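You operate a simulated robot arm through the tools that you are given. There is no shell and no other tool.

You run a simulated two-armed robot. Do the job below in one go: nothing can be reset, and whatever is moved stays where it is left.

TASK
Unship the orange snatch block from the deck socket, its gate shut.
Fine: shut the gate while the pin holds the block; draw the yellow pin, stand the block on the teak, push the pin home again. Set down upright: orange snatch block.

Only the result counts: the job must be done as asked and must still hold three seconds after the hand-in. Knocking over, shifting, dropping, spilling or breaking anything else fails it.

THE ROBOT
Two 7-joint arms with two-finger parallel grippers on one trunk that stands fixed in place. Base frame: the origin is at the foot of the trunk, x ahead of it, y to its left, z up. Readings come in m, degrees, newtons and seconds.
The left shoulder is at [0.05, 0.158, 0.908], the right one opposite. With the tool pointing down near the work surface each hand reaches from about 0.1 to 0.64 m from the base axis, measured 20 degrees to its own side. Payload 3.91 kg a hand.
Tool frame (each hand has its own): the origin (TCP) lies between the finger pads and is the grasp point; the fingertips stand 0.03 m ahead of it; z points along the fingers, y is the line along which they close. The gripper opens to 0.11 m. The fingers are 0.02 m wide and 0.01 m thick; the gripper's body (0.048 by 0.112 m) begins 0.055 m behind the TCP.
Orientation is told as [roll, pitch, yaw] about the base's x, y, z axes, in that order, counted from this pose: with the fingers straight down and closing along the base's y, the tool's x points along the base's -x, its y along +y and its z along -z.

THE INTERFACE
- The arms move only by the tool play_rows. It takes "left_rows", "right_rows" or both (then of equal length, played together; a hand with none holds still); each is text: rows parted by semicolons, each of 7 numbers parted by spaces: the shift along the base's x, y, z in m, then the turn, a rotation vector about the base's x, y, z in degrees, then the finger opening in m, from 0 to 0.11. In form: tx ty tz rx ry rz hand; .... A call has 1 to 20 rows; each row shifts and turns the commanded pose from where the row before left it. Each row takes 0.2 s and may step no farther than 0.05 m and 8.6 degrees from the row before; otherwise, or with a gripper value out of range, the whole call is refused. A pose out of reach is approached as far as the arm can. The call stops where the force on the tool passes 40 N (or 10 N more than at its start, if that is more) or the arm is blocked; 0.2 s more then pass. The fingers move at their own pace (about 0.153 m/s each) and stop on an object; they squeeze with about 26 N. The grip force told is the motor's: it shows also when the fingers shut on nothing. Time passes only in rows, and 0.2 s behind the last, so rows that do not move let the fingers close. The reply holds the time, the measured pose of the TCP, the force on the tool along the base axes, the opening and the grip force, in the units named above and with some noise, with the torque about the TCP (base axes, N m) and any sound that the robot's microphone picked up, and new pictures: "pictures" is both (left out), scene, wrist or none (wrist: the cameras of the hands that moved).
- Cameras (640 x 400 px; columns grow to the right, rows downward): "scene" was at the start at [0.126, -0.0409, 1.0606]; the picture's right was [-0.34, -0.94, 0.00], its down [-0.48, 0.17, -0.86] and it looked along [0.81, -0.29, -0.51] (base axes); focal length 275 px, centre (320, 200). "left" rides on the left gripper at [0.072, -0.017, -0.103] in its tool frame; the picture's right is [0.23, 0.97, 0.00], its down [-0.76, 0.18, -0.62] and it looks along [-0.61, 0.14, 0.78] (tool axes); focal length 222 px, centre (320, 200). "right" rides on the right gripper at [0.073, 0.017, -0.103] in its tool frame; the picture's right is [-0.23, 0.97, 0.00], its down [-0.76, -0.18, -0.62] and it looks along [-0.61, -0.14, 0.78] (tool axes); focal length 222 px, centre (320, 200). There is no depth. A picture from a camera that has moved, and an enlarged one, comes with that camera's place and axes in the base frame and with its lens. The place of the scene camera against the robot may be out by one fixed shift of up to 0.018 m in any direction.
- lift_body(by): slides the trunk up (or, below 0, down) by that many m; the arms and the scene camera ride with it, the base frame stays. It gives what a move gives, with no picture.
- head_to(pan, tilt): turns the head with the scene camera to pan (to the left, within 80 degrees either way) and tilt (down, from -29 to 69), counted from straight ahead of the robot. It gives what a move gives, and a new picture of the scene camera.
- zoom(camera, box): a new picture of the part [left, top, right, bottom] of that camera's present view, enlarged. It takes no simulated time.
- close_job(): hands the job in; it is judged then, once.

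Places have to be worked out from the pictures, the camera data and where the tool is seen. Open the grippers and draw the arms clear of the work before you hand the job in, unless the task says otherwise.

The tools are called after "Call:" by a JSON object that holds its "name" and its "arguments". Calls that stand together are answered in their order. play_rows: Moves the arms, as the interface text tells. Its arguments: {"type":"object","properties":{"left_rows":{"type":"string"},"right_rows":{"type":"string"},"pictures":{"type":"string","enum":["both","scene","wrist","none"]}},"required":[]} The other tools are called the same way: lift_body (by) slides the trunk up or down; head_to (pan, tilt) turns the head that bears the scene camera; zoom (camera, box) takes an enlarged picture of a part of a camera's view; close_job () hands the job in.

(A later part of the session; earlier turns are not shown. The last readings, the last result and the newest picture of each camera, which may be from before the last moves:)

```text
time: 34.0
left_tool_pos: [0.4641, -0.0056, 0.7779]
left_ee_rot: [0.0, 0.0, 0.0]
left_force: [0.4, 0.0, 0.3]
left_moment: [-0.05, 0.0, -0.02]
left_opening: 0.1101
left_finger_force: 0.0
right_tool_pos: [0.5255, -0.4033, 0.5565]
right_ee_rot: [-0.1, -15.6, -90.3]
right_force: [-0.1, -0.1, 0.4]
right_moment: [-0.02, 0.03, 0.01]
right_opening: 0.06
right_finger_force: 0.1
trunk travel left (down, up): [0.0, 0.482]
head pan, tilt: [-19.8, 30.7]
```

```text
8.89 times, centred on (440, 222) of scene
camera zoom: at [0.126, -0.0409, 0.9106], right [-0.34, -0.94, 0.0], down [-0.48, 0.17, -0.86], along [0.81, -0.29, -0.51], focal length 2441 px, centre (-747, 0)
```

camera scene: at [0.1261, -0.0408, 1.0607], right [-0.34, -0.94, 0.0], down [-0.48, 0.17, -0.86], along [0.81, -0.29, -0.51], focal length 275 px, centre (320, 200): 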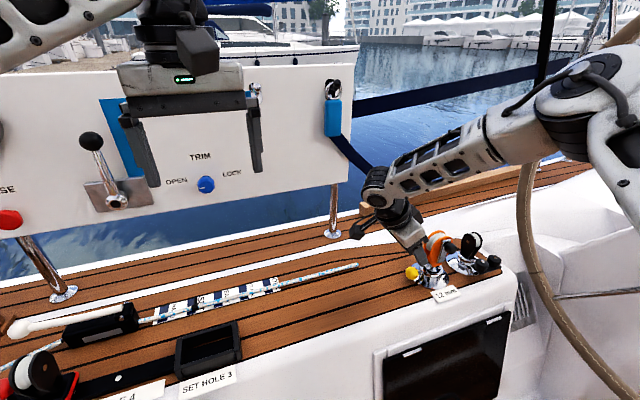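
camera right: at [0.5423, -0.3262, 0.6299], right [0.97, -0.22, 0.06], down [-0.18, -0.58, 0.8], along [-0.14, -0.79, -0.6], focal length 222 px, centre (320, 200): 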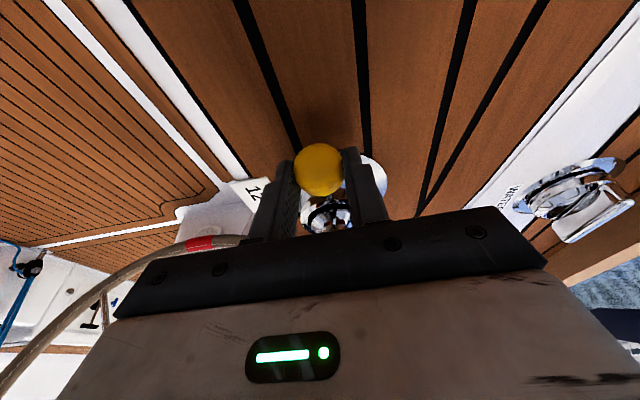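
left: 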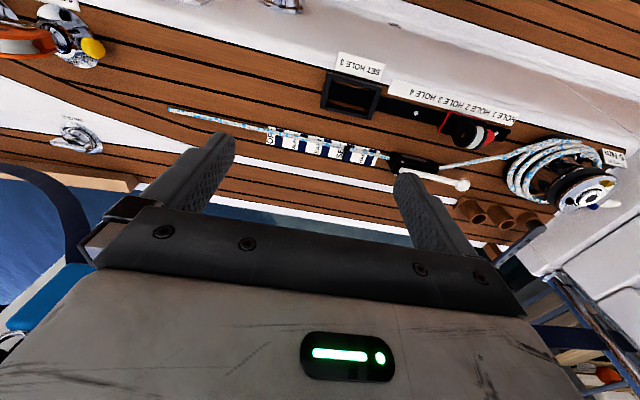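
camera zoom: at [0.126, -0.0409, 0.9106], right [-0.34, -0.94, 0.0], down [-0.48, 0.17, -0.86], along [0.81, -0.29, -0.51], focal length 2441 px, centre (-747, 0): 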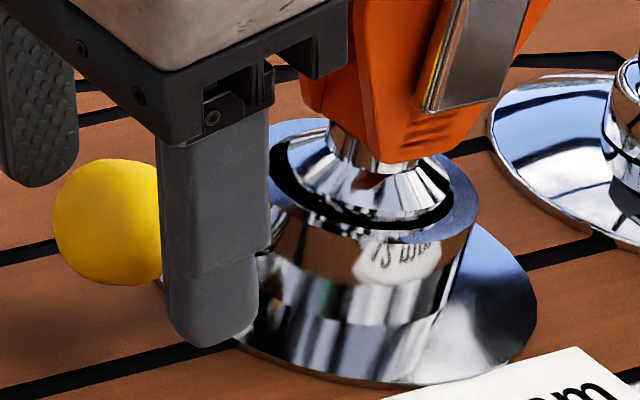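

The pin stays drawn. I'll withdraw the hand up along its tool axis, then raise the trunk back by 0.15 m, which carries the hand well clear.

Call:
{"name": "play_rows", "arguments": {"right_rows": "0 0.005 0.02 0 0 0 0.06; 0 0.01 0.03 0 0 0 0.06; 0 0.015 0.03 0 0 0 0.06", "pictures": "none"}}

Call:
{"name": "lift_body", "arguments": {"by": 0.15}}

Call:
{"name": "zoom", "arguments": {"camera": "scene", "box": [395, 215, 515, 305]}}

Call:
{"name": "zoom", "arguments": {"camera": "right", "box": [220, 60, 430, 220]}}

```text
time: 34.8
left_tool_pos: [0.4665, -0.0054, 0.778]
left_ee_rot: [0.0, 0.0, 0.1]
left_force: [0.7, 0.6, 0.2]
left_moment: [0.01, 0.0, -0.01]
left_opening: 0.1102
left_finger_force: 0.0
right_tool_pos: [0.5238, -0.3729, 0.6353]
right_ee_rot: [-0.1, -15.6, -90.3]
right_force: [-0.1, -0.7, -0.5]
right_moment: [0.01, -0.01, -0.01]
right_opening: 0.06
right_finger_force: 0.1
trunk travel left (down, up): [0.0, 0.482]
head pan, tilt: [-19.8, 30.7]
```

```text
time: 36.5
left_tool_pos: [0.4661, -0.0047, 0.9278]
left_ee_rot: [0.0, 0.0, 0.1]
left_force: [-0.1, -0.2, 0.2]
left_moment: [-0.01, -0.01, 0.02]
left_opening: 0.1102
left_finger_force: 0.1
right_tool_pos: [0.5237, -0.3746, 0.7858]
right_ee_rot: [-0.1, -15.7, -90.3]
right_force: [-0.1, -0.3, -0.4]
right_moment: [-0.01, 0.0, 0.02]
right_opening: 0.0599
right_finger_force: 0.1
trunk travel left (down, up): [-0.15, 0.332]
head pan, tilt: [-19.8, 30.7]
```

```text
4.44 times, centred on (455, 260) of scene
camera zoom: at [0.1261, -0.0409, 1.0606], right [-0.34, -0.94, 0.0], down [-0.48, 0.17, -0.86], along [0.81, -0.29, -0.51], focal length 1221 px, centre (-280, -67)
```

zoom: 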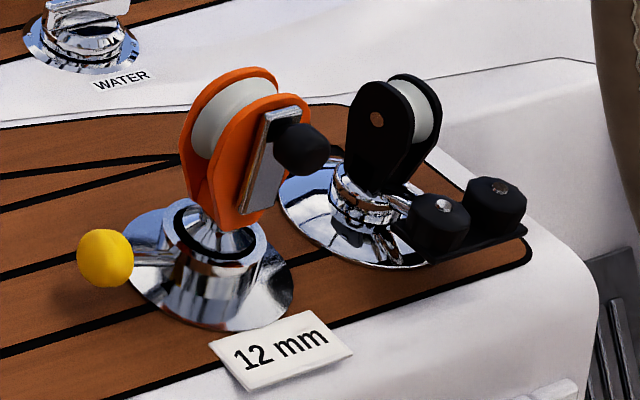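

```text
2.50 times, centred on (325, 140) of right
camera zoom: at [0.5412, -0.2768, 0.8657], right [0.97, -0.22, 0.06], down [-0.18, -0.56, 0.81], along [-0.15, -0.79, -0.59], focal length 555 px, centre (308, 350)
```

zoom: 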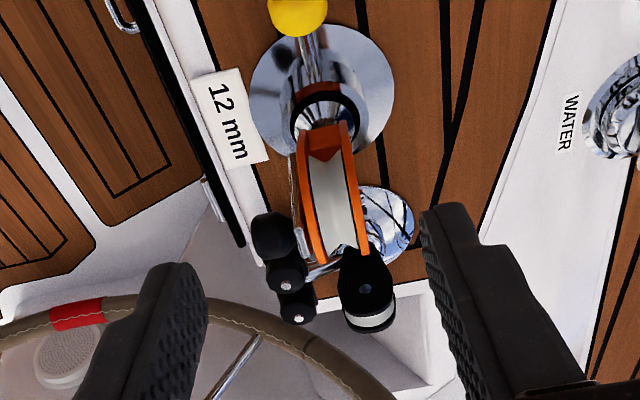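

The pin is drawn about 19 mm and staying there, with the gate shut and the block upright. I'll reorient the right hand to yaw 0 and pitch -60°, fingers open 0.085, in front of the block. It can then grip the cheek edges along y with the gate knob between the fingers.

Call:
{"name": "play_rows", "arguments": {"right_rows": "-0.02 0 0.005 7.85 0 0 0.085; -0.02 0 0.005 7.85 0 0 0.085; -0.006 -0.0075 0 0 0 8.2 0.085; -0.006 -0.0075 0 0 0 8.2 0.085; -0.006 -0.0075 0 0 0 8.2 0.085; -0.006 -0.0075 0 0 0 8.2 0.085; -0.006 -0.0075 0 0 0 8.2 0.085; -0.006 -0.0075 0 0 0 8.2 0.085; -0.006 -0.0075 0 0 0 8.2 0.085; -0.006 -0.0075 0 0 0 8.2 0.085; -0.006 -0.0075 0 0 0 8.2 0.085; -0.006 -0.0075 0 0 0 8.2 0.085; -0.006 -0.0075 0 0 0 8.2 0.085; 0.002 -0.004 -0.014 0 -8.57 0 0.085; 0.002 -0.004 -0.014 0 -8.57 0 0.085; 0.002 -0.004 -0.014 0 -8.57 0 0.085; 0.002 -0.004 -0.014 0 -8.57 0 0.085; 0.002 -0.004 -0.014 0 -8.57 0 0.085; 0.002 -0.004 -0.014 0 -8.57 0 0.085; 0.002 -0.004 -0.014 0 -8.57 0 0.085", "pictures": "both"}}

Call:
{"name": "zoom", "arguments": {"camera": "right", "box": [220, 0, 420, 180]}}

```text
time: 40.7
left_tool_pos: [0.4657, -0.0048, 0.9281]
left_ee_rot: [0.0, -0.1, -0.1]
left_force: [0.6, 0.1, -0.6]
left_moment: [0.03, -0.02, -0.02]
left_opening: 0.11
left_finger_force: 0.0
right_tool_pos: [0.4296, -0.4851, 0.6987]
right_ee_rot: [-0.4, -60.0, 0.1]
right_force: [-0.2, 0.0, -0.2]
right_moment: [-0.03, -0.01, 0.02]
right_opening: 0.0851
right_finger_force: 0.1
trunk travel left (down, up): [-0.15, 0.332]
head pan, tilt: [-19.8, 30.7]
camera scene: at [0.126, -0.0409, 1.0607], right [-0.34, -0.94, 0.0], down [-0.48, 0.17, -0.86], along [0.81, -0.29, -0.51], focal length 275 px, centre (320, 200)
camera right: at [0.3041, -0.4677, 0.6873], right [0.12, 0.97, 0.19], down [-0.16, -0.17, 0.97], along [0.98, -0.14, 0.14], focal length 222 px, centre (320, 200)
```

scene: 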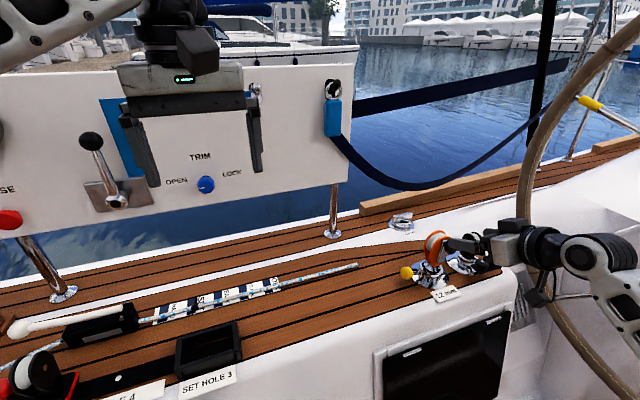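
right: 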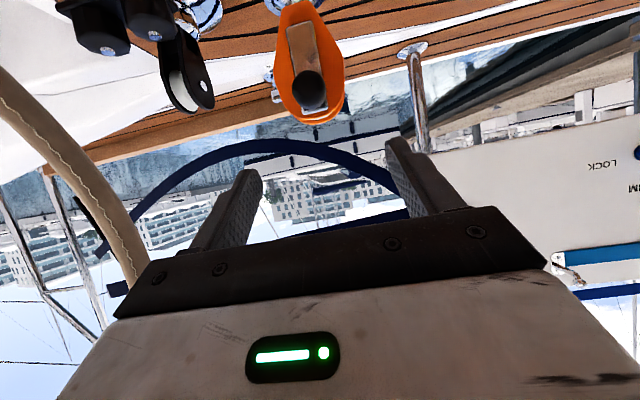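

```text
2.22 times, centred on (320, 90) of right
camera zoom: at [0.3041, -0.4677, 0.6873], right [0.12, 0.97, 0.19], down [-0.16, -0.17, 0.97], along [0.98, -0.14, 0.14], focal length 494 px, centre (320, 444)
```

zoom: 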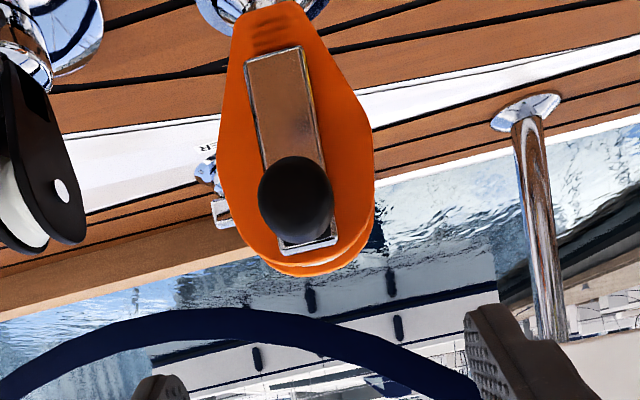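

From this view the block's centre is at y≈-0.487 and the widest cheek part is at z≈0.61. I'll drop to the pre-grasp line and check alignment before sliding in.

Call:
{"name": "play_rows", "arguments": {"right_rows": "0.002 -0.001 -0.019 0 0 0 0.085; 0.0025 -0.001 -0.019 0 0 0 0.085; 0.0156 0 -0.009 0 0 0 0.085; 0.0156 0 -0.009 0 0 0 0.085", "pictures": "wrist"}}

Call:
{"name": "zoom", "arguments": {"camera": "scene", "box": [395, 195, 515, 305]}}

Call:
{"name": "zoom", "arguments": {"camera": "right", "box": [200, 20, 440, 220]}}

```text
time: 41.7
left_tool_pos: [0.4657, -0.0062, 0.9281]
left_ee_rot: [0.1, 0.0, 0.0]
left_force: [0.0, 0.2, -0.8]
left_moment: [-0.04, 0.01, 0.01]
left_opening: 0.1098
left_finger_force: 0.1
right_tool_pos: [0.4649, -0.4878, 0.6411]
right_ee_rot: [-0.3, -60.0, -0.2]
right_force: [0.1, 0.1, 0.4]
right_moment: [0.02, 0.01, 0.01]
right_opening: 0.085
right_finger_force: 0.1
trunk travel left (down, up): [-0.15, 0.332]
head pan, tilt: [-19.8, 30.7]
camera right: at [0.3405, -0.4701, 0.6312], right [0.12, 0.97, 0.2], down [-0.16, -0.18, 0.97], along [0.98, -0.15, 0.13], focal length 222 px, centre (320, 200)
```

right: 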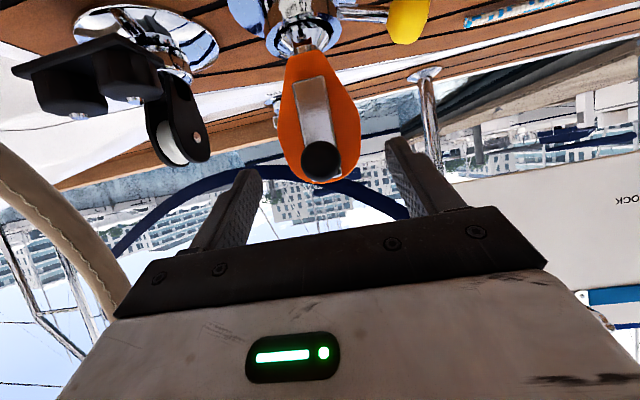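

```text
3.64 times, centred on (455, 250) of scene
camera zoom: at [0.1259, -0.0409, 1.0606], right [-0.34, -0.94, 0.0], down [-0.48, 0.17, -0.86], along [0.81, -0.29, -0.51], focal length 999 px, centre (-171, 18)
```

zoom: 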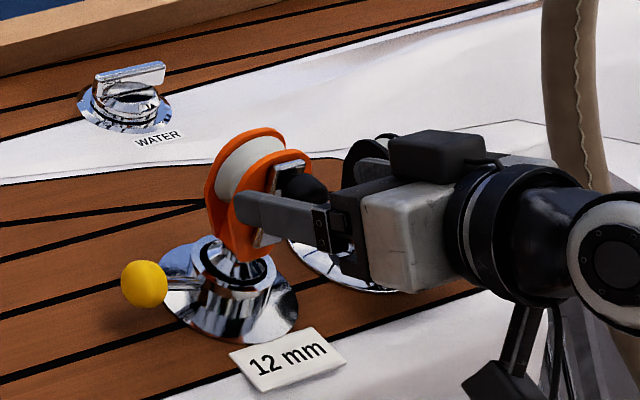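

```text
2.00 times, centred on (320, 120) of right
camera zoom: at [0.3405, -0.4701, 0.6312], right [0.12, 0.97, 0.2], down [-0.16, -0.18, 0.97], along [0.98, -0.15, 0.13], focal length 444 px, centre (320, 360)
```

zoom: 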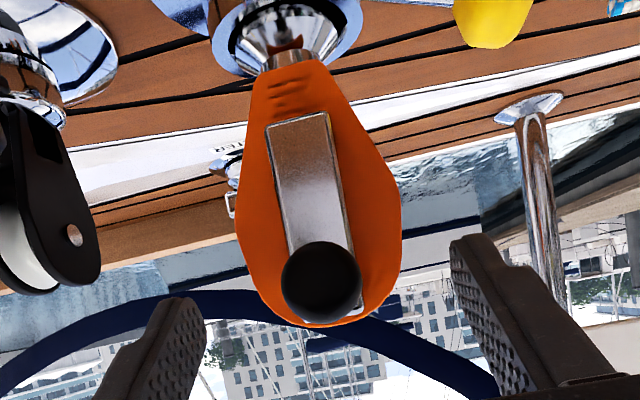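

Fingers are centred about the block. I'll advance the last 5 cm along the tool axis.

Call:
{"name": "play_rows", "arguments": {"right_rows": "0.0157 0.0003 -0.0085 0 0 0 0.085; 0.0157 0 -0.0085 0 0 0 0.085; 0.0157 0 -0.0085 0 0 0 0.085", "pictures": "wrist"}}

Call:
{"name": "zoom", "arguments": {"camera": "scene", "box": [395, 195, 515, 305]}}

Call:
{"name": "zoom", "arguments": {"camera": "right", "box": [200, 20, 440, 220]}}

```text
time: 42.5
left_tool_pos: [0.465, -0.0058, 0.9277]
left_ee_rot: [-0.1, 0.0, 0.0]
left_force: [-0.4, -0.4, -0.3]
left_moment: [0.0, 0.0, 0.0]
left_opening: 0.1099
left_finger_force: 0.0
right_tool_pos: [0.5149, -0.4885, 0.6169]
right_ee_rot: [-0.1, -59.9, -0.1]
right_force: [-0.2, 0.5, 0.0]
right_moment: [0.0, 0.0, 0.0]
right_opening: 0.085
right_finger_force: 0.1
trunk travel left (down, up): [-0.15, 0.332]
head pan, tilt: [-19.8, 30.7]
camera right: at [0.3883, -0.4697, 0.6062], right [0.12, 0.97, 0.2], down [-0.16, -0.18, 0.97], along [0.98, -0.14, 0.13], focal length 222 px, centre (320, 200)
```

right: 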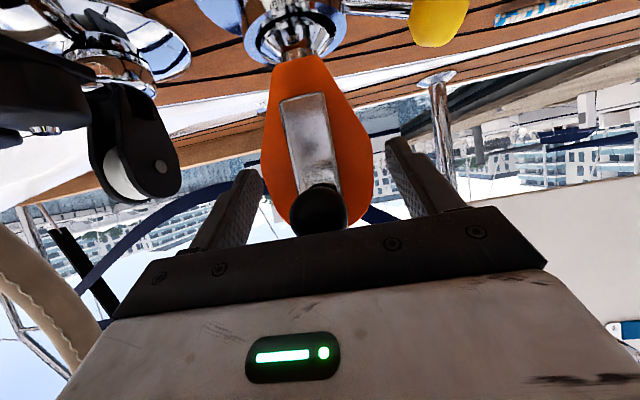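

```text
3.64 times, centred on (455, 250) of scene
camera zoom: at [0.1259, -0.0409, 1.0606], right [-0.34, -0.94, 0.0], down [-0.48, 0.17, -0.86], along [0.81, -0.29, -0.51], focal length 999 px, centre (-171, 18)
```

zoom: 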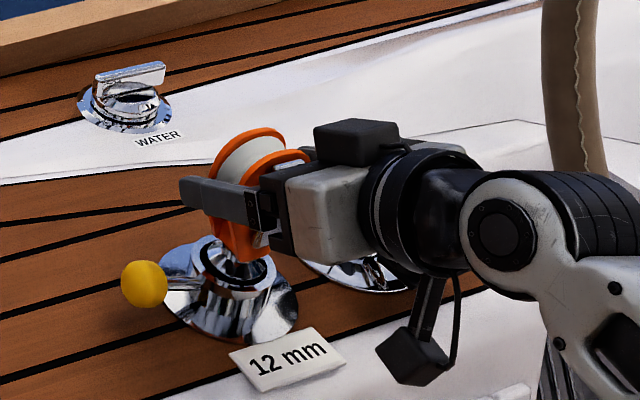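

```text
2.00 times, centred on (320, 120) of right
camera zoom: at [0.3883, -0.4697, 0.6062], right [0.12, 0.97, 0.2], down [-0.16, -0.18, 0.97], along [0.98, -0.14, 0.13], focal length 444 px, centre (320, 360)
```

zoom: 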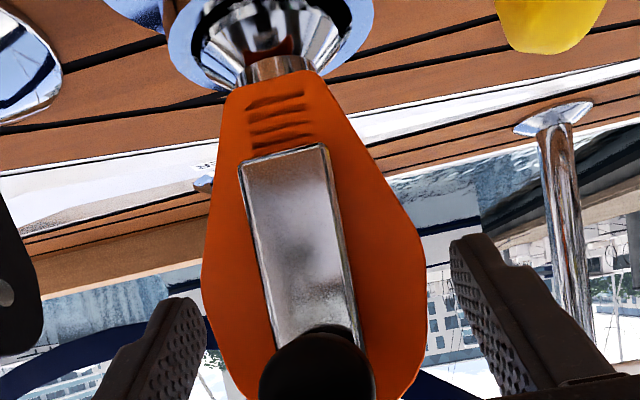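

No contact so far, and the fingers span both cheeks. I'll close gently on the cheek edges.

Call:
{"name": "play_rows", "arguments": {"right_rows": "0 0 0 0 0 0 0.07; 0 0 0 0 0 0 0.04; 0 0 0 0 0 0 0.04", "pictures": "none"}}

Call:
{"name": "zoom", "arguments": {"camera": "right", "box": [200, 20, 440, 220]}}

Call:
{"name": "zoom", "arguments": {"camera": "scene", "box": [395, 195, 515, 305]}}

```text
time: 43.3
left_tool_pos: [0.4657, -0.005, 0.9276]
left_ee_rot: [-0.1, 0.0, 0.1]
left_force: [0.2, 0.8, -0.1]
left_moment: [0.04, -0.01, -0.01]
left_opening: 0.1101
left_finger_force: 0.0
right_tool_pos: [0.5134, -0.4867, 0.6167]
right_ee_rot: [0.1, -59.9, -0.2]
right_force: [3.3, 3.2, 0.0]
right_moment: [0.2, -0.2, 0.0]
right_opening: 0.0632
right_finger_force: 26.3
trunk travel left (down, up): [-0.15, 0.332]
head pan, tilt: [-19.8, 30.7]
```

```text
2.00 times, centred on (320, 120) of right
camera zoom: at [0.3884, -0.4694, 0.6064], right [0.12, 0.97, 0.2], down [-0.16, -0.18, 0.97], along [0.98, -0.14, 0.13], focal length 444 px, centre (320, 360)
```

zoom: 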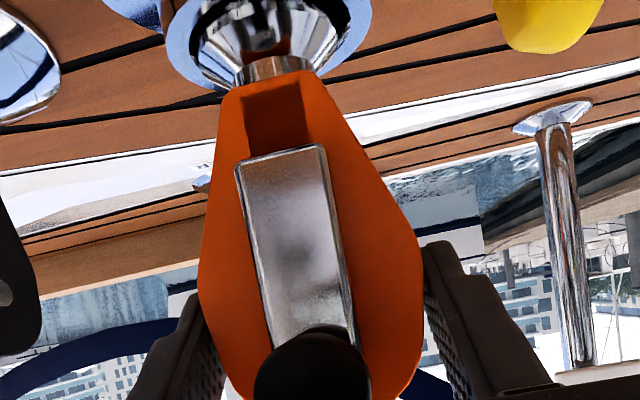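

```text
3.64 times, centred on (455, 250) of scene
camera zoom: at [0.1261, -0.0408, 1.0606], right [-0.34, -0.94, 0.0], down [-0.48, 0.17, -0.86], along [0.81, -0.29, -0.51], focal length 999 px, centre (-171, 18)
```

zoom: 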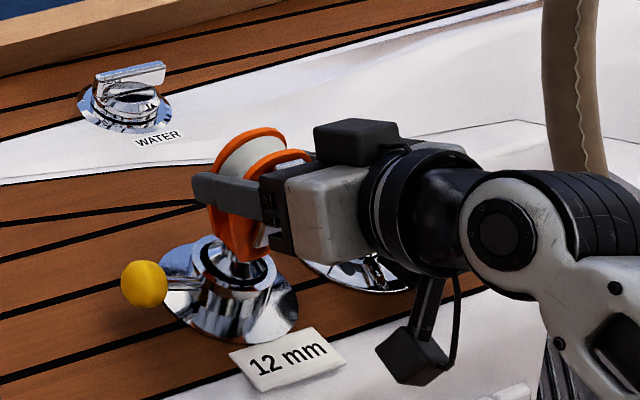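

The grip closed at 0.063 m on the cheek edges. I'll lift straight up slowly, 2 cm first, and look.

Call:
{"name": "play_rows", "arguments": {"right_rows": "0 0 0.005 0 0 0 0.02; 0 0 0.005 0 0 0 0.02; 0 0 0.005 0 0 0 0.02; 0 0 0.005 0 0 0 0.02", "pictures": "none"}}

Call:
{"name": "zoom", "arguments": {"camera": "right", "box": [200, 20, 440, 220]}}

Call:
{"name": "zoom", "arguments": {"camera": "scene", "box": [395, 195, 515, 305]}}

```text
time: 44.3
left_tool_pos: [0.4666, -0.0055, 0.928]
left_ee_rot: [-0.1, 0.0, 0.0]
left_force: [-0.7, 0.1, -1.1]
left_moment: [-0.01, -0.03, 0.0]
left_opening: 0.11
left_finger_force: 0.2
right_tool_pos: [0.5143, -0.4865, 0.6372]
right_ee_rot: [-0.1, -60.0, -0.1]
right_force: [-0.4, 3.1, -2.5]
right_moment: [0.28, 0.1, 0.01]
right_opening: 0.0631
right_finger_force: 26.2
trunk travel left (down, up): [-0.15, 0.332]
head pan, tilt: [-19.8, 30.7]
```

```text
2.00 times, centred on (320, 120) of right
camera zoom: at [0.3888, -0.4696, 0.6261], right [0.12, 0.97, 0.2], down [-0.16, -0.18, 0.97], along [0.98, -0.14, 0.13], focal length 444 px, centre (320, 360)
```

zoom: 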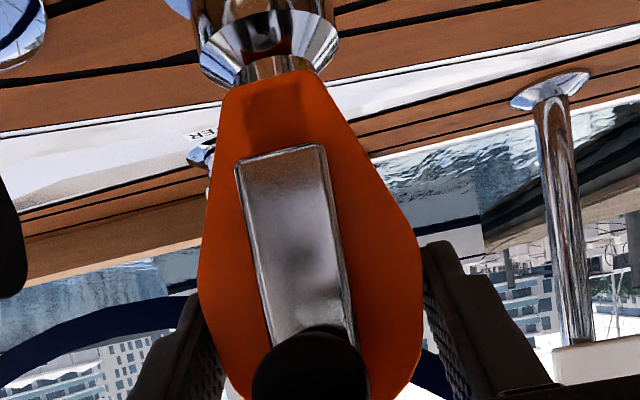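

```text
3.64 times, centred on (455, 250) of scene
camera zoom: at [0.1262, -0.041, 1.0607], right [-0.34, -0.94, 0.0], down [-0.48, 0.17, -0.86], along [0.81, -0.29, -0.51], focal length 999 px, centre (-171, 18)
```

zoom: 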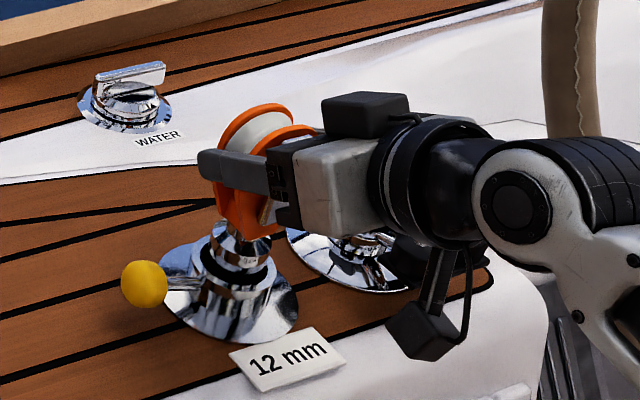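

It lifts freely (about 2.5 N of weight) with the plug coming out of the socket. I'll continue up another 4 cm.

Call:
{"name": "play_rows", "arguments": {"right_rows": "0 0.0003 0.008 0 0 0 0.02; 0 0 0.008 0 0 0 0.02; 0 0 0.008 0 0 0 0.02; 0 0 0.008 0 0 0 0.02; 0 0 0.008 0 0 0 0.02", "pictures": "none"}}

Call:
{"name": "zoom", "arguments": {"camera": "right", "box": [200, 20, 440, 220]}}

Call:
{"name": "zoom", "arguments": {"camera": "scene", "box": [395, 175, 515, 305]}}

```text
time: 45.5
left_tool_pos: [0.4651, -0.0062, 0.9279]
left_ee_rot: [0.0, 0.0, -0.1]
left_force: [0.2, -0.9, -0.9]
left_moment: [0.01, 0.01, -0.01]
left_opening: 0.1101
left_finger_force: 0.0
right_tool_pos: [0.5129, -0.488, 0.6764]
right_ee_rot: [-0.1, -59.8, -0.2]
right_force: [0.1, -0.4, -3.5]
right_moment: [0.01, 0.05, -0.02]
right_opening: 0.0634
right_finger_force: 26.3
trunk travel left (down, up): [-0.15, 0.332]
head pan, tilt: [-19.8, 30.7]
```

```text
2.00 times, centred on (320, 120) of right
camera zoom: at [0.3886, -0.4701, 0.6653], right [0.12, 0.97, 0.2], down [-0.16, -0.18, 0.97], along [0.98, -0.14, 0.13], focal length 444 px, centre (320, 360)
```

zoom: 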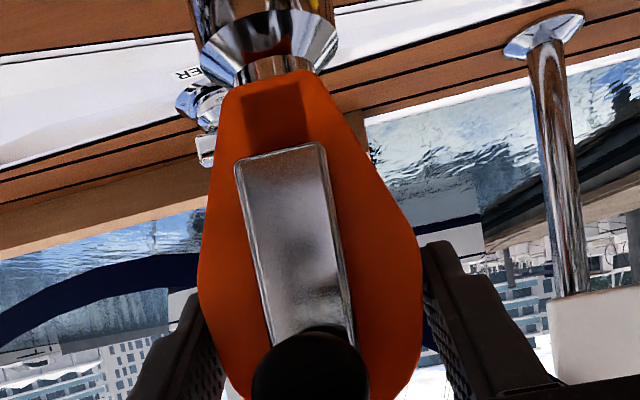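

```text
3.08 times, centred on (455, 240) of scene
camera zoom: at [0.1263, -0.0411, 1.0606], right [-0.34, -0.94, 0.0], down [-0.48, 0.17, -0.86], along [0.81, -0.29, -0.51], focal length 845 px, centre (-95, 77)
```

zoom: 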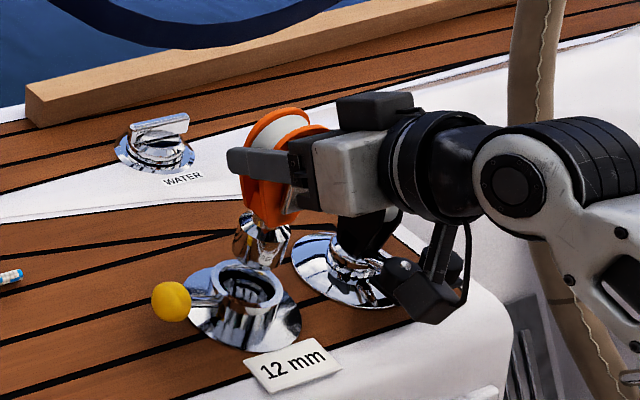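

The block is out of the socket; the empty ring is visible. I'll zoom on the plug to see its lower end.

Call:
{"name": "zoom", "arguments": {"camera": "scene", "box": [420, 200, 490, 275]}}

Call:
{"name": "zoom", "arguments": {"camera": "right", "box": [260, 0, 400, 100]}}

```text
5.33 times, centred on (455, 238) of scene
camera zoom: at [0.1263, -0.0411, 1.0606], right [-0.34, -0.94, 0.0], down [-0.48, 0.17, -0.86], along [0.81, -0.29, -0.51], focal length 1465 px, centre (-400, 0)
```

zoom: 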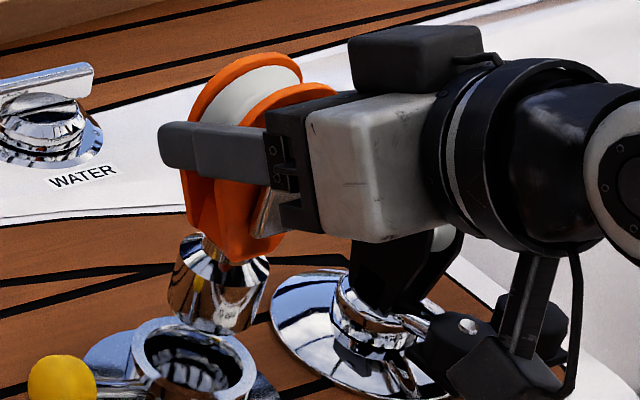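

```text
4.00 times, centred on (330, 50) of right
camera zoom: at [0.3886, -0.4701, 0.6653], right [0.12, 0.97, 0.2], down [-0.16, -0.18, 0.97], along [0.98, -0.14, 0.13], focal length 888 px, centre (280, 800)
```

zoom: 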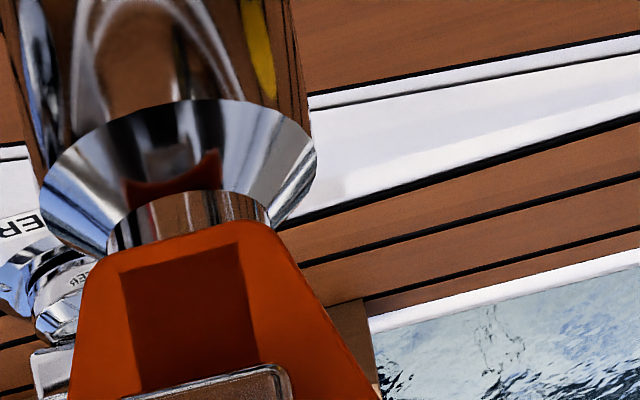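

The plug is a stout chrome cylinder whose bottom sits about 0.12 m below the TCP, so it should stand well. I'll raise it 4 cm more, then carry it slowly to clear teak near [0.53, -0.26], away from the pin and rope.

Call:
{"name": "play_rows", "arguments": {"right_rows": "0 0 0.015 0 0 0 0.02; 0 0 0.015 0 0 0 0.02; 0 0.005 0.01 0 0 0 0.02; 0 0.012 0 0 0 0 0.02; 0.001 0.02 0 0 0 0 0.02; 0.001 0.023 0 0 0 0 0.02; 0.001 0.023 0 0 0 0 0.02; 0.001 0.023 0 0 0 0 0.02; 0.001 0.023 0 0 0 0 0.02; 0.001 0.023 0 0 0 0 0.02; 0.001 0.023 0 0 0 0 0.02; 0.001 0.023 0 0 0 0 0.02; 0 0.018 0 0 0 0 0.02; 0 0.01 0 0 0 0 0.02; 0 0 0 0 0 0 0.02", "pictures": "both"}}

Call:
{"name": "zoom", "arguments": {"camera": "scene", "box": [320, 150, 480, 300]}}

```text
time: 48.7
left_tool_pos: [0.466, -0.0047, 0.9279]
left_ee_rot: [0.0, -0.1, -0.1]
left_force: [-0.1, 0.3, -0.3]
left_moment: [0.01, 0.02, 0.0]
left_opening: 0.1101
left_finger_force: 0.1
right_tool_pos: [0.5208, -0.26, 0.7159]
right_ee_rot: [-0.1, -59.9, -0.1]
right_force: [0.4, 0.2, -3.7]
right_moment: [0.0, 0.03, -0.01]
right_opening: 0.0632
right_finger_force: 25.7
trunk travel left (down, up): [-0.15, 0.332]
head pan, tilt: [-19.8, 30.7]
camera scene: at [0.1263, -0.041, 1.0606], right [-0.34, -0.94, 0.0], down [-0.48, 0.17, -0.86], along [0.81, -0.29, -0.51], focal length 275 px, centre (320, 200)
camera right: at [0.3969, -0.2429, 0.7054], right [0.12, 0.97, 0.2], down [-0.16, -0.18, 0.97], along [0.98, -0.14, 0.13], focal length 222 px, centre (320, 200)
```

scene: 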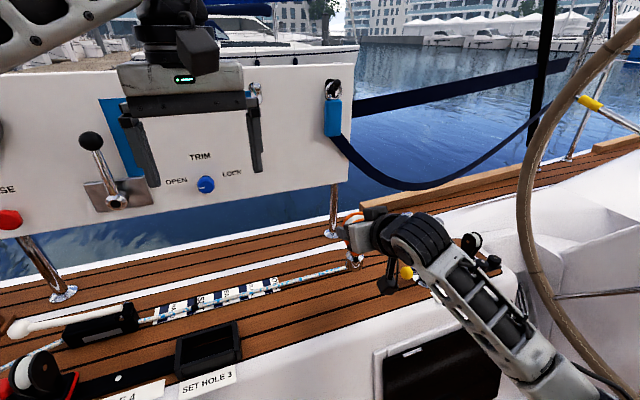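
right: 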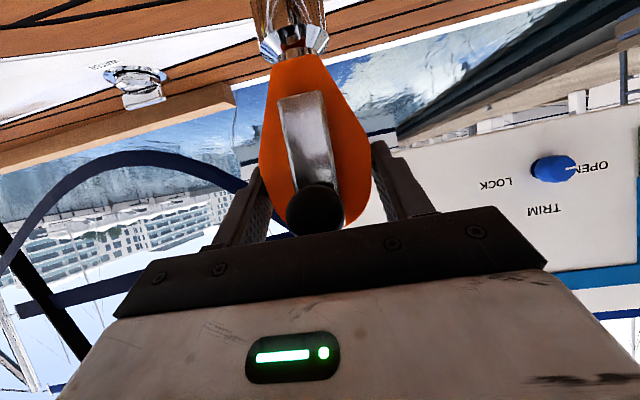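

```text
2.67 times, centred on (400, 225) of scene
camera zoom: at [0.1263, -0.041, 1.0606], right [-0.34, -0.94, 0.0], down [-0.48, 0.17, -0.86], along [0.81, -0.29, -0.51], focal length 732 px, centre (107, 133)
```

zoom: 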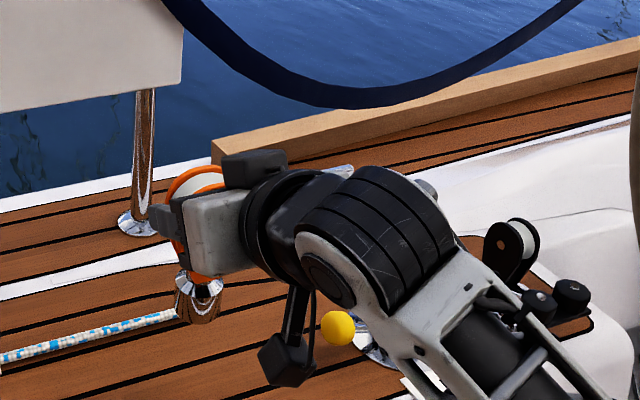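

The block is carried steadily, and the rope at x≈0.625 is well clear of the spot. I'll lower most of the way first.

Call:
{"name": "play_rows", "arguments": {"right_rows": "0 0 -0.014 0 0 0 0.02; 0 0 -0.014 0 0 0 0.02; 0 0 -0.014 0 0 0 0.02; 0 0 -0.014 0 0 0 0.02; 0 0 -0.012 0 0 0 0.02; 0 0 -0.005 0 0 0 0.02", "pictures": "wrist"}}

Call:
{"name": "zoom", "arguments": {"camera": "scene", "box": [320, 190, 440, 290]}}

```text
time: 50.1
left_tool_pos: [0.4666, -0.0044, 0.9289]
left_ee_rot: [0.0, 0.0, 0.0]
left_force: [-0.1, 0.8, 0.8]
left_moment: [0.03, 0.0, 0.02]
left_opening: 0.1099
left_finger_force: 0.0
right_tool_pos: [0.5222, -0.2595, 0.6409]
right_ee_rot: [-0.1, -59.8, -0.1]
right_force: [-0.1, -0.2, -4.5]
right_moment: [0.0, 0.05, -0.02]
right_opening: 0.0632
right_finger_force: 26.3
trunk travel left (down, up): [-0.15, 0.332]
head pan, tilt: [-19.8, 30.7]
camera right: at [0.3975, -0.2433, 0.6315], right [0.12, 0.97, 0.2], down [-0.16, -0.18, 0.97], along [0.98, -0.15, 0.13], focal length 222 px, centre (320, 200)
```

right: 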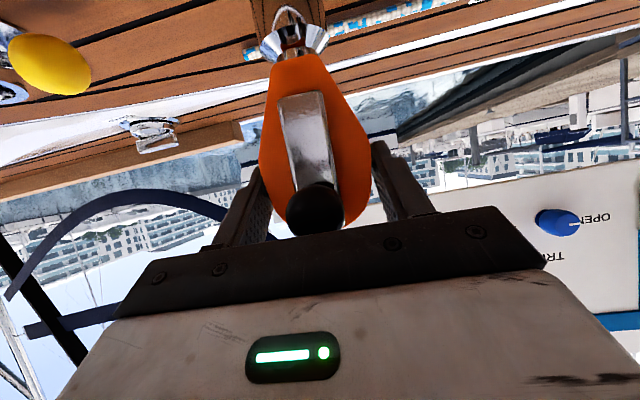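

```text
4.00 times, centred on (380, 240) of scene
camera zoom: at [0.1263, -0.041, 1.0606], right [-0.34, -0.94, 0.0], down [-0.48, 0.17, -0.86], along [0.81, -0.29, -0.51], focal length 1099 px, centre (80, 40)
```

zoom: 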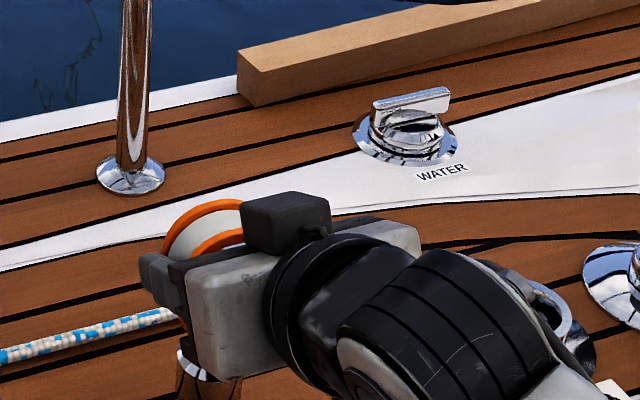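

About 1.5 cm should remain to the teak. I'll lower in 2 mm steps, watching for the weight to come off.

Call:
{"name": "play_rows", "arguments": {"right_rows": "0 0 -0.002 0 0 0 0.02; 0 0 -0.002 0 0 0 0.02; 0 0 -0.002 0 0 0 0.02; 0 0 -0.002 0 0 0 0.02", "pictures": "none"}}

Call:
{"name": "play_rows", "arguments": {"right_rows": "0 0 -0.0015 0 0 0 0.02; 0 0 -0.0015 0 0 0 0.02", "pictures": "none"}}

Call:
{"name": "zoom", "arguments": {"camera": "right", "box": [220, 0, 380, 110]}}

```text
time: 51.1
left_tool_pos: [0.4649, -0.0059, 0.9285]
left_ee_rot: [0.0, 0.1, 0.0]
left_force: [-0.5, -0.4, 0.6]
left_moment: [-0.03, 0.02, -0.01]
left_opening: 0.1101
left_finger_force: 0.1
right_tool_pos: [0.5212, -0.2603, 0.6331]
right_ee_rot: [-0.1, -59.8, -0.1]
right_force: [0.2, 0.2, -4.0]
right_moment: [0.0, 0.01, -0.02]
right_opening: 0.0631
right_finger_force: 25.9
trunk travel left (down, up): [-0.15, 0.332]
head pan, tilt: [-19.8, 30.7]
```

```text
time: 51.7
left_tool_pos: [0.4663, -0.0055, 0.9268]
left_ee_rot: [0.0, 0.1, 0.0]
left_force: [-0.5, 0.0, 1.1]
left_moment: [0.01, 0.02, -0.01]
left_opening: 0.1097
left_finger_force: 0.0
right_tool_pos: [0.5218, -0.2604, 0.631]
right_ee_rot: [-0.1, -59.8, -0.1]
right_force: [1.2, 0.4, -4.6]
right_moment: [-0.03, 0.04, -0.03]
right_opening: 0.0633
right_finger_force: 26.4
trunk travel left (down, up): [-0.15, 0.332]
head pan, tilt: [-19.8, 30.7]
```

```text
3.64 times, centred on (300, 55) of right
camera zoom: at [0.3968, -0.243, 0.6212], right [0.12, 0.97, 0.2], down [-0.16, -0.18, 0.97], along [0.98, -0.14, 0.13], focal length 808 px, centre (393, 727)
```

zoom: 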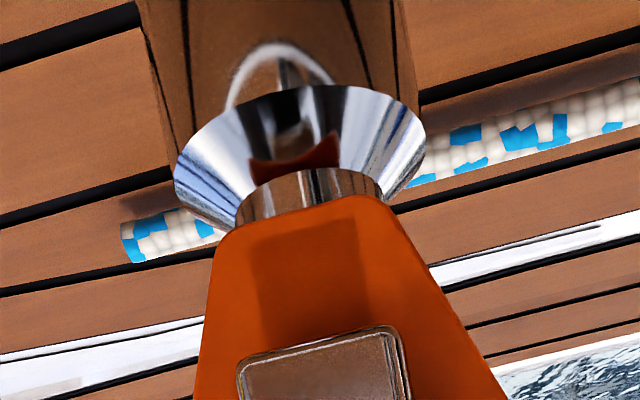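

No contact yet at z=0.631. Continuing in small steps.

Call:
{"name": "play_rows", "arguments": {"right_rows": "0 0 -0.0015 0 0 0 0.02; 0 0 -0.0015 0 0 0 0.02; 0 0 0 0 0 0 0.02", "pictures": "none"}}

Call:
{"name": "play_rows", "arguments": {"right_rows": "0 0 -0.0015 0 0 0 0.02; 0 0 -0.0015 0 0 0 0.02; 0 0 0 0 0 0 0.02", "pictures": "none"}}

```text
time: 52.5
left_tool_pos: [0.4663, -0.0059, 0.9278]
left_ee_rot: [0.1, 0.1, -0.1]
left_force: [-0.9, -0.4, -0.4]
left_moment: [-0.01, 0.02, 0.03]
left_opening: 0.1098
left_finger_force: 0.0
right_tool_pos: [0.5236, -0.2604, 0.6282]
right_ee_rot: [-0.2, -59.8, -0.2]
right_force: [-0.4, -0.1, -3.2]
right_moment: [-0.01, 0.02, 0.0]
right_opening: 0.0632
right_finger_force: 26.2
trunk travel left (down, up): [-0.15, 0.332]
head pan, tilt: [-19.8, 30.7]
```

```text
time: 53.3
left_tool_pos: [0.4668, -0.0051, 0.9278]
left_ee_rot: [-0.1, 0.0, 0.0]
left_force: [-0.5, -0.9, 0.4]
left_moment: [-0.01, 0.0, 0.0]
left_opening: 0.1099
left_finger_force: 0.0
right_tool_pos: [0.5224, -0.261, 0.6247]
right_ee_rot: [-0.1, -59.9, -0.2]
right_force: [-0.1, -0.5, -3.4]
right_moment: [-0.03, 0.0, 0.02]
right_opening: 0.0633
right_finger_force: 26.0
trunk travel left (down, up): [-0.15, 0.332]
head pan, tilt: [-19.8, 30.7]
```

Still hanging free at z=0.625. Continuing down.

Call:
{"name": "play_rows", "arguments": {"right_rows": "0 0 -0.0015 0 0 0 0.02; 0 0 -0.0015 0 0 0 0.02; 0 0 0 0 0 0 0.02", "pictures": "none"}}

Call:
{"name": "play_rows", "arguments": {"right_rows": "0 0 -0.0015 0 0 0 0.02; 0 0 -0.0015 0 0 0 0.02; 0 0 0 0 0 0 0.02", "pictures": "none"}}

Call:
{"name": "zoom", "arguments": {"camera": "right", "box": [220, 0, 380, 110]}}

Call:
{"name": "zoom", "arguments": {"camera": "scene", "box": [320, 210, 420, 290]}}

```text
time: 54.1
left_tool_pos: [0.4665, -0.0059, 0.929]
left_ee_rot: [0.0, 0.1, 0.0]
left_force: [0.1, 0.2, 0.0]
left_moment: [-0.01, 0.01, -0.02]
left_opening: 0.1098
left_finger_force: 0.1
right_tool_pos: [0.5224, -0.2602, 0.623]
right_ee_rot: [-0.1, -59.9, -0.1]
right_force: [-0.4, 0.5, -2.9]
right_moment: [-0.01, 0.02, 0.05]
right_opening: 0.063
right_finger_force: 26.1
trunk travel left (down, up): [-0.15, 0.332]
head pan, tilt: [-19.8, 30.7]
```

```text
time: 54.9
left_tool_pos: [0.4656, -0.0042, 0.9266]
left_ee_rot: [0.0, 0.0, 0.0]
left_force: [0.8, 0.3, -0.6]
left_moment: [-0.02, -0.03, -0.04]
left_opening: 0.1102
left_finger_force: 0.0
right_tool_pos: [0.522, -0.2593, 0.6203]
right_ee_rot: [-0.1, -59.9, -0.1]
right_force: [0.2, -0.4, -3.2]
right_moment: [-0.04, 0.04, -0.01]
right_opening: 0.0632
right_finger_force: 26.0
trunk travel left (down, up): [-0.15, 0.332]
head pan, tilt: [-19.8, 30.7]
```

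```text
3.64 times, centred on (300, 55) of right
camera zoom: at [0.3967, -0.2425, 0.6096], right [0.12, 0.97, 0.2], down [-0.16, -0.18, 0.97], along [0.98, -0.14, 0.13], focal length 808 px, centre (393, 727)
```

zoom: 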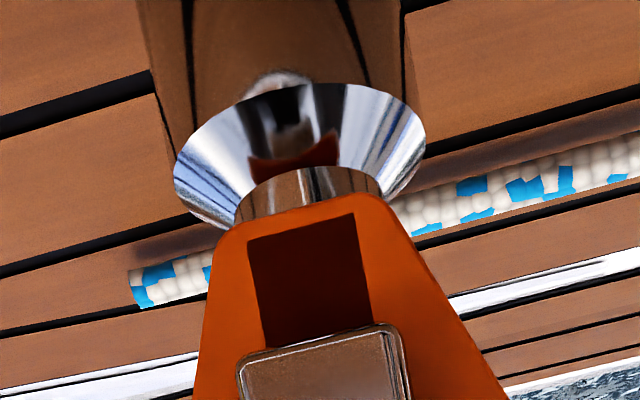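

```text
5.00 times, centred on (370, 250) of scene
camera zoom: at [0.1263, -0.041, 1.0606], right [-0.34, -0.94, 0.0], down [-0.48, 0.17, -0.86], along [0.81, -0.29, -0.51], focal length 1373 px, centre (70, -50)
```

zoom: 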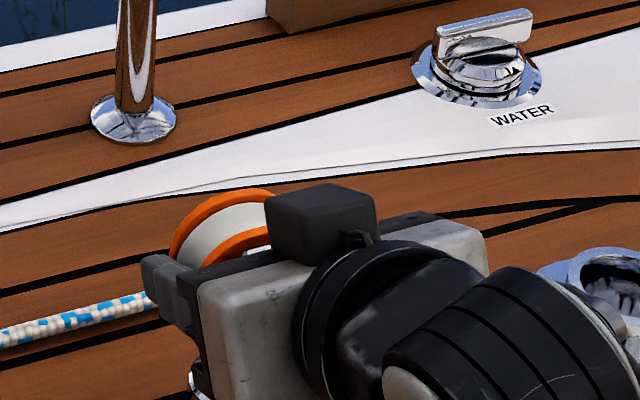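

Still no contact at 0.620. I'll check the gap under the plug with the left hand's camera.

Call:
{"name": "zoom", "arguments": {"camera": "left", "box": [60, 20, 240, 140]}}

```text
3.33 times, centred on (150, 80) of left
camera zoom: at [0.3937, -0.0214, 1.0312], right [-0.23, 0.97, 0.0], down [0.76, 0.18, 0.62], along [0.61, 0.14, -0.78], focal length 740 px, centre (887, 600)
```

zoom: 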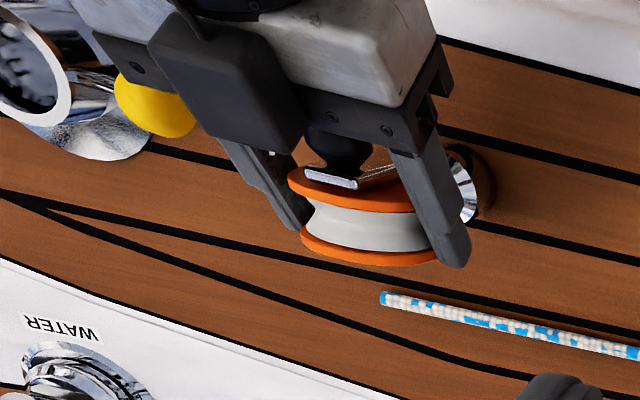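

The plug peeks out beside the finger; zooming closer there.

Call:
{"name": "zoom", "arguments": {"camera": "left", "box": [170, 55, 220, 95]}}

```text
10.00 times, centred on (195, 75) of left
camera zoom: at [0.3937, -0.0214, 1.0312], right [-0.23, 0.97, 0.0], down [0.76, 0.18, 0.62], along [0.61, 0.14, -0.78], focal length 2221 px, centre (1570, 1450)
```

zoom: 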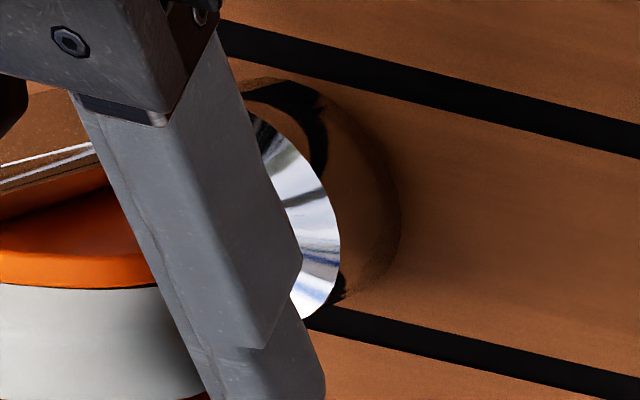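

The plug bottom is close to the deck, with its reflection and shadow merging. I'll keep lowering in 1.5 mm steps.

Call:
{"name": "play_rows", "arguments": {"right_rows": "0 0 -0.0015 0 0 0 0.02; 0 0 -0.0015 0 0 0 0.02; 0 0 0 0 0 0 0.02", "pictures": "none"}}

Call:
{"name": "play_rows", "arguments": {"right_rows": "0 0 -0.0015 0 0 0 0.02; 0 0 -0.0015 0 0 0 0.02; 0 0 0 0 0 0 0.02", "pictures": "none"}}

Call:
{"name": "zoom", "arguments": {"camera": "left", "box": [170, 55, 220, 95]}}

```text
time: 55.7
left_tool_pos: [0.4656, -0.0047, 0.9283]
left_ee_rot: [0.0, 0.0, 0.0]
left_force: [0.2, -0.5, 0.3]
left_moment: [-0.01, -0.01, 0.03]
left_opening: 0.1099
left_finger_force: 0.0
right_tool_pos: [0.5206, -0.2586, 0.6172]
right_ee_rot: [-0.1, -60.0, -0.1]
right_force: [-0.2, 0.8, -4.6]
right_moment: [-0.01, 0.01, -0.02]
right_opening: 0.0633
right_finger_force: 26.3
trunk travel left (down, up): [-0.15, 0.332]
head pan, tilt: [-19.8, 30.7]
```

```text
time: 56.5
left_tool_pos: [0.4664, -0.0046, 0.9276]
left_ee_rot: [0.0, 0.0, 0.0]
left_force: [0.6, -0.1, -0.3]
left_moment: [0.0, 0.01, 0.01]
left_opening: 0.1102
left_finger_force: 0.1
right_tool_pos: [0.5225, -0.2599, 0.6142]
right_ee_rot: [-0.1, -60.0, -0.1]
right_force: [1.0, -0.5, -0.9]
right_moment: [-0.08, 0.05, 0.02]
right_opening: 0.0633
right_finger_force: 25.9
trunk travel left (down, up): [-0.15, 0.332]
head pan, tilt: [-19.8, 30.7]
```

```text
10.00 times, centred on (195, 75) of left
camera zoom: at [0.3935, -0.0213, 1.0313], right [-0.23, 0.97, 0.0], down [0.76, 0.18, 0.62], along [0.61, 0.14, -0.78], focal length 2221 px, centre (1570, 1450)
```

zoom: 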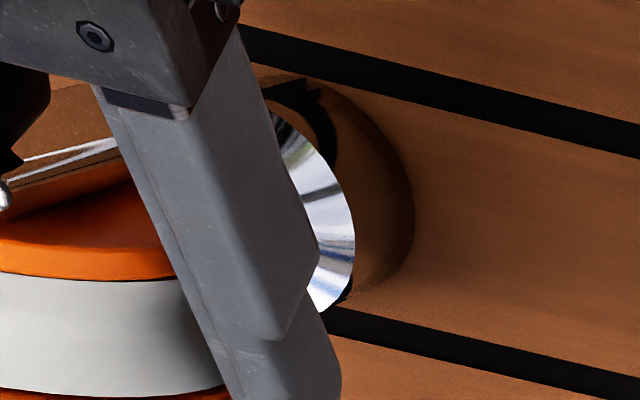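

Fz went from about -3.5 to -0.9 N, so the plug has touched the teak at TCP z≈0.614. One more millimetre to seat it, then check.

Call:
{"name": "play_rows", "arguments": {"right_rows": "0 0 -0.001 0 0 0 0.02; 0 0 0 0 0 0 0.02", "pictures": "none"}}

```text
time: 57.1
left_tool_pos: [0.4657, -0.005, 0.9295]
left_ee_rot: [0.0, 0.0, 0.0]
left_force: [-0.5, 0.0, -0.1]
left_moment: [-0.01, 0.01, 0.0]
left_opening: 0.11
left_finger_force: 0.1
right_tool_pos: [0.5217, -0.2595, 0.6138]
right_ee_rot: [-0.1, -60.1, -0.1]
right_force: [-0.8, 1.4, 3.2]
right_moment: [-0.03, 0.24, -0.01]
right_opening: 0.0632
right_finger_force: 25.7
trunk travel left (down, up): [-0.15, 0.332]
head pan, tilt: [-19.8, 30.7]
```

It is seated with 3 N, and the moment suggests the near edge of the base touched first. A further 1 mm press should let the base flatten within the grip.

Call:
{"name": "play_rows", "arguments": {"right_rows": "0 0 -0.001 0 0 0 0.02; 0 0 0 0 0 0 0.02", "pictures": "none"}}

Call:
{"name": "zoom", "arguments": {"camera": "right", "box": [200, 0, 420, 220]}}

Call:
{"name": "zoom", "arguments": {"camera": "left", "box": [60, 20, 240, 140]}}

```text
time: 57.7
left_tool_pos: [0.4654, -0.0055, 0.9301]
left_ee_rot: [0.0, -0.1, 0.0]
left_force: [-1.1, 0.2, 0.2]
left_moment: [0.05, -0.02, 0.04]
left_opening: 0.1102
left_finger_force: 0.1
right_tool_pos: [0.522, -0.2602, 0.6133]
right_ee_rot: [-0.1, -60.2, -0.2]
right_force: [-1.7, 3.1, 11.2]
right_moment: [0.31, 0.32, -0.04]
right_opening: 0.0634
right_finger_force: 25.9
trunk travel left (down, up): [-0.15, 0.332]
head pan, tilt: [-19.8, 30.7]
```

```text
1.82 times, centred on (310, 110) of right
camera zoom: at [0.3969, -0.2423, 0.6032], right [0.12, 0.97, 0.2], down [-0.16, -0.18, 0.97], along [0.98, -0.14, 0.14], focal length 404 px, centre (338, 364)
```

zoom: 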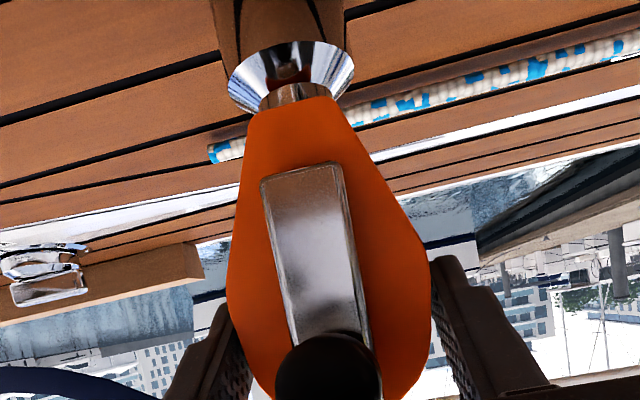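

```text
3.33 times, centred on (150, 80) of left
camera zoom: at [0.3927, -0.0208, 1.0318], right [-0.23, 0.97, 0.0], down [0.76, 0.18, 0.62], along [0.61, 0.14, -0.78], focal length 740 px, centre (887, 600)
```

zoom: 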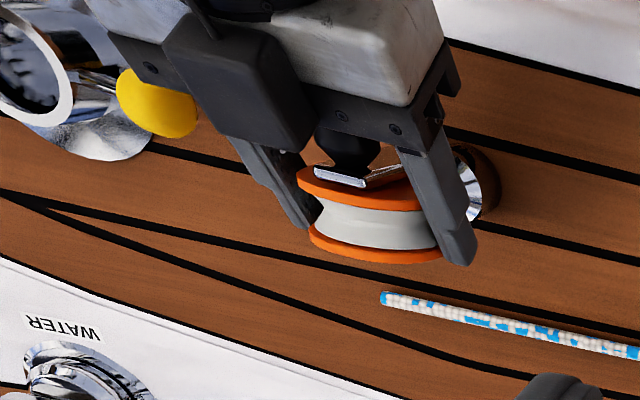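

The plug now bears on the teak with about 11 N. I'll ease off a millimetre, then open the fingers gradually.

Call:
{"name": "play_rows", "arguments": {"right_rows": "0 0 0.001 0 0 0 0.02; 0 0 0 0 0 0 0.066; 0 0 0 0 0 0 0.075; 0 0 0 0 0 0 0.09; 0 0 0 0 0 0 0.09", "pictures": "none"}}

Call:
{"name": "zoom", "arguments": {"camera": "right", "box": [200, 0, 420, 220]}}

Call:
{"name": "zoom", "arguments": {"camera": "left", "box": [60, 20, 240, 140]}}

```text
time: 58.9
left_tool_pos: [0.4651, -0.0044, 0.928]
left_ee_rot: [0.0, 0.0, 0.0]
left_force: [-0.7, 0.1, -0.1]
left_moment: [0.0, 0.05, 0.0]
left_opening: 0.1104
left_finger_force: 0.1
right_tool_pos: [0.521, -0.2595, 0.6135]
right_ee_rot: [-0.2, -59.8, -0.1]
right_force: [0.3, -0.4, 0.0]
right_moment: [0.02, 0.01, 0.0]
right_opening: 0.09
right_finger_force: 0.1
trunk travel left (down, up): [-0.15, 0.332]
head pan, tilt: [-19.8, 30.7]
```

```text
1.82 times, centred on (310, 110) of right
camera zoom: at [0.3966, -0.2427, 0.6024], right [0.12, 0.97, 0.2], down [-0.16, -0.18, 0.97], along [0.98, -0.14, 0.13], focal length 404 px, centre (338, 364)
```

zoom: 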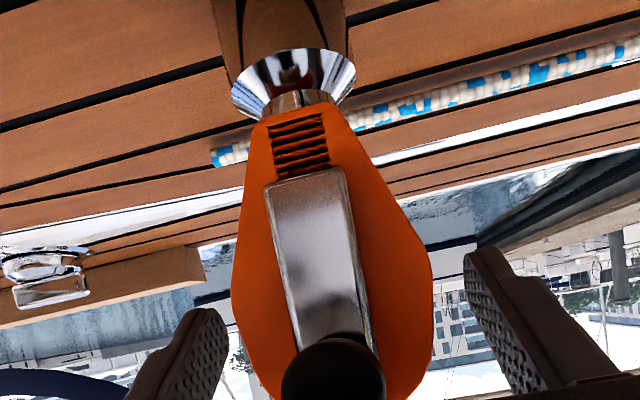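

```text
3.33 times, centred on (150, 80) of left
camera zoom: at [0.3935, -0.0213, 1.0313], right [-0.23, 0.97, 0.0], down [0.76, 0.18, 0.62], along [0.61, 0.14, -0.78], focal length 740 px, centre (887, 600)
```

zoom: 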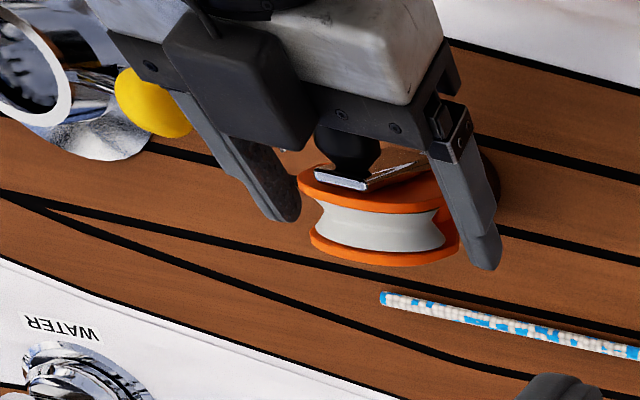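

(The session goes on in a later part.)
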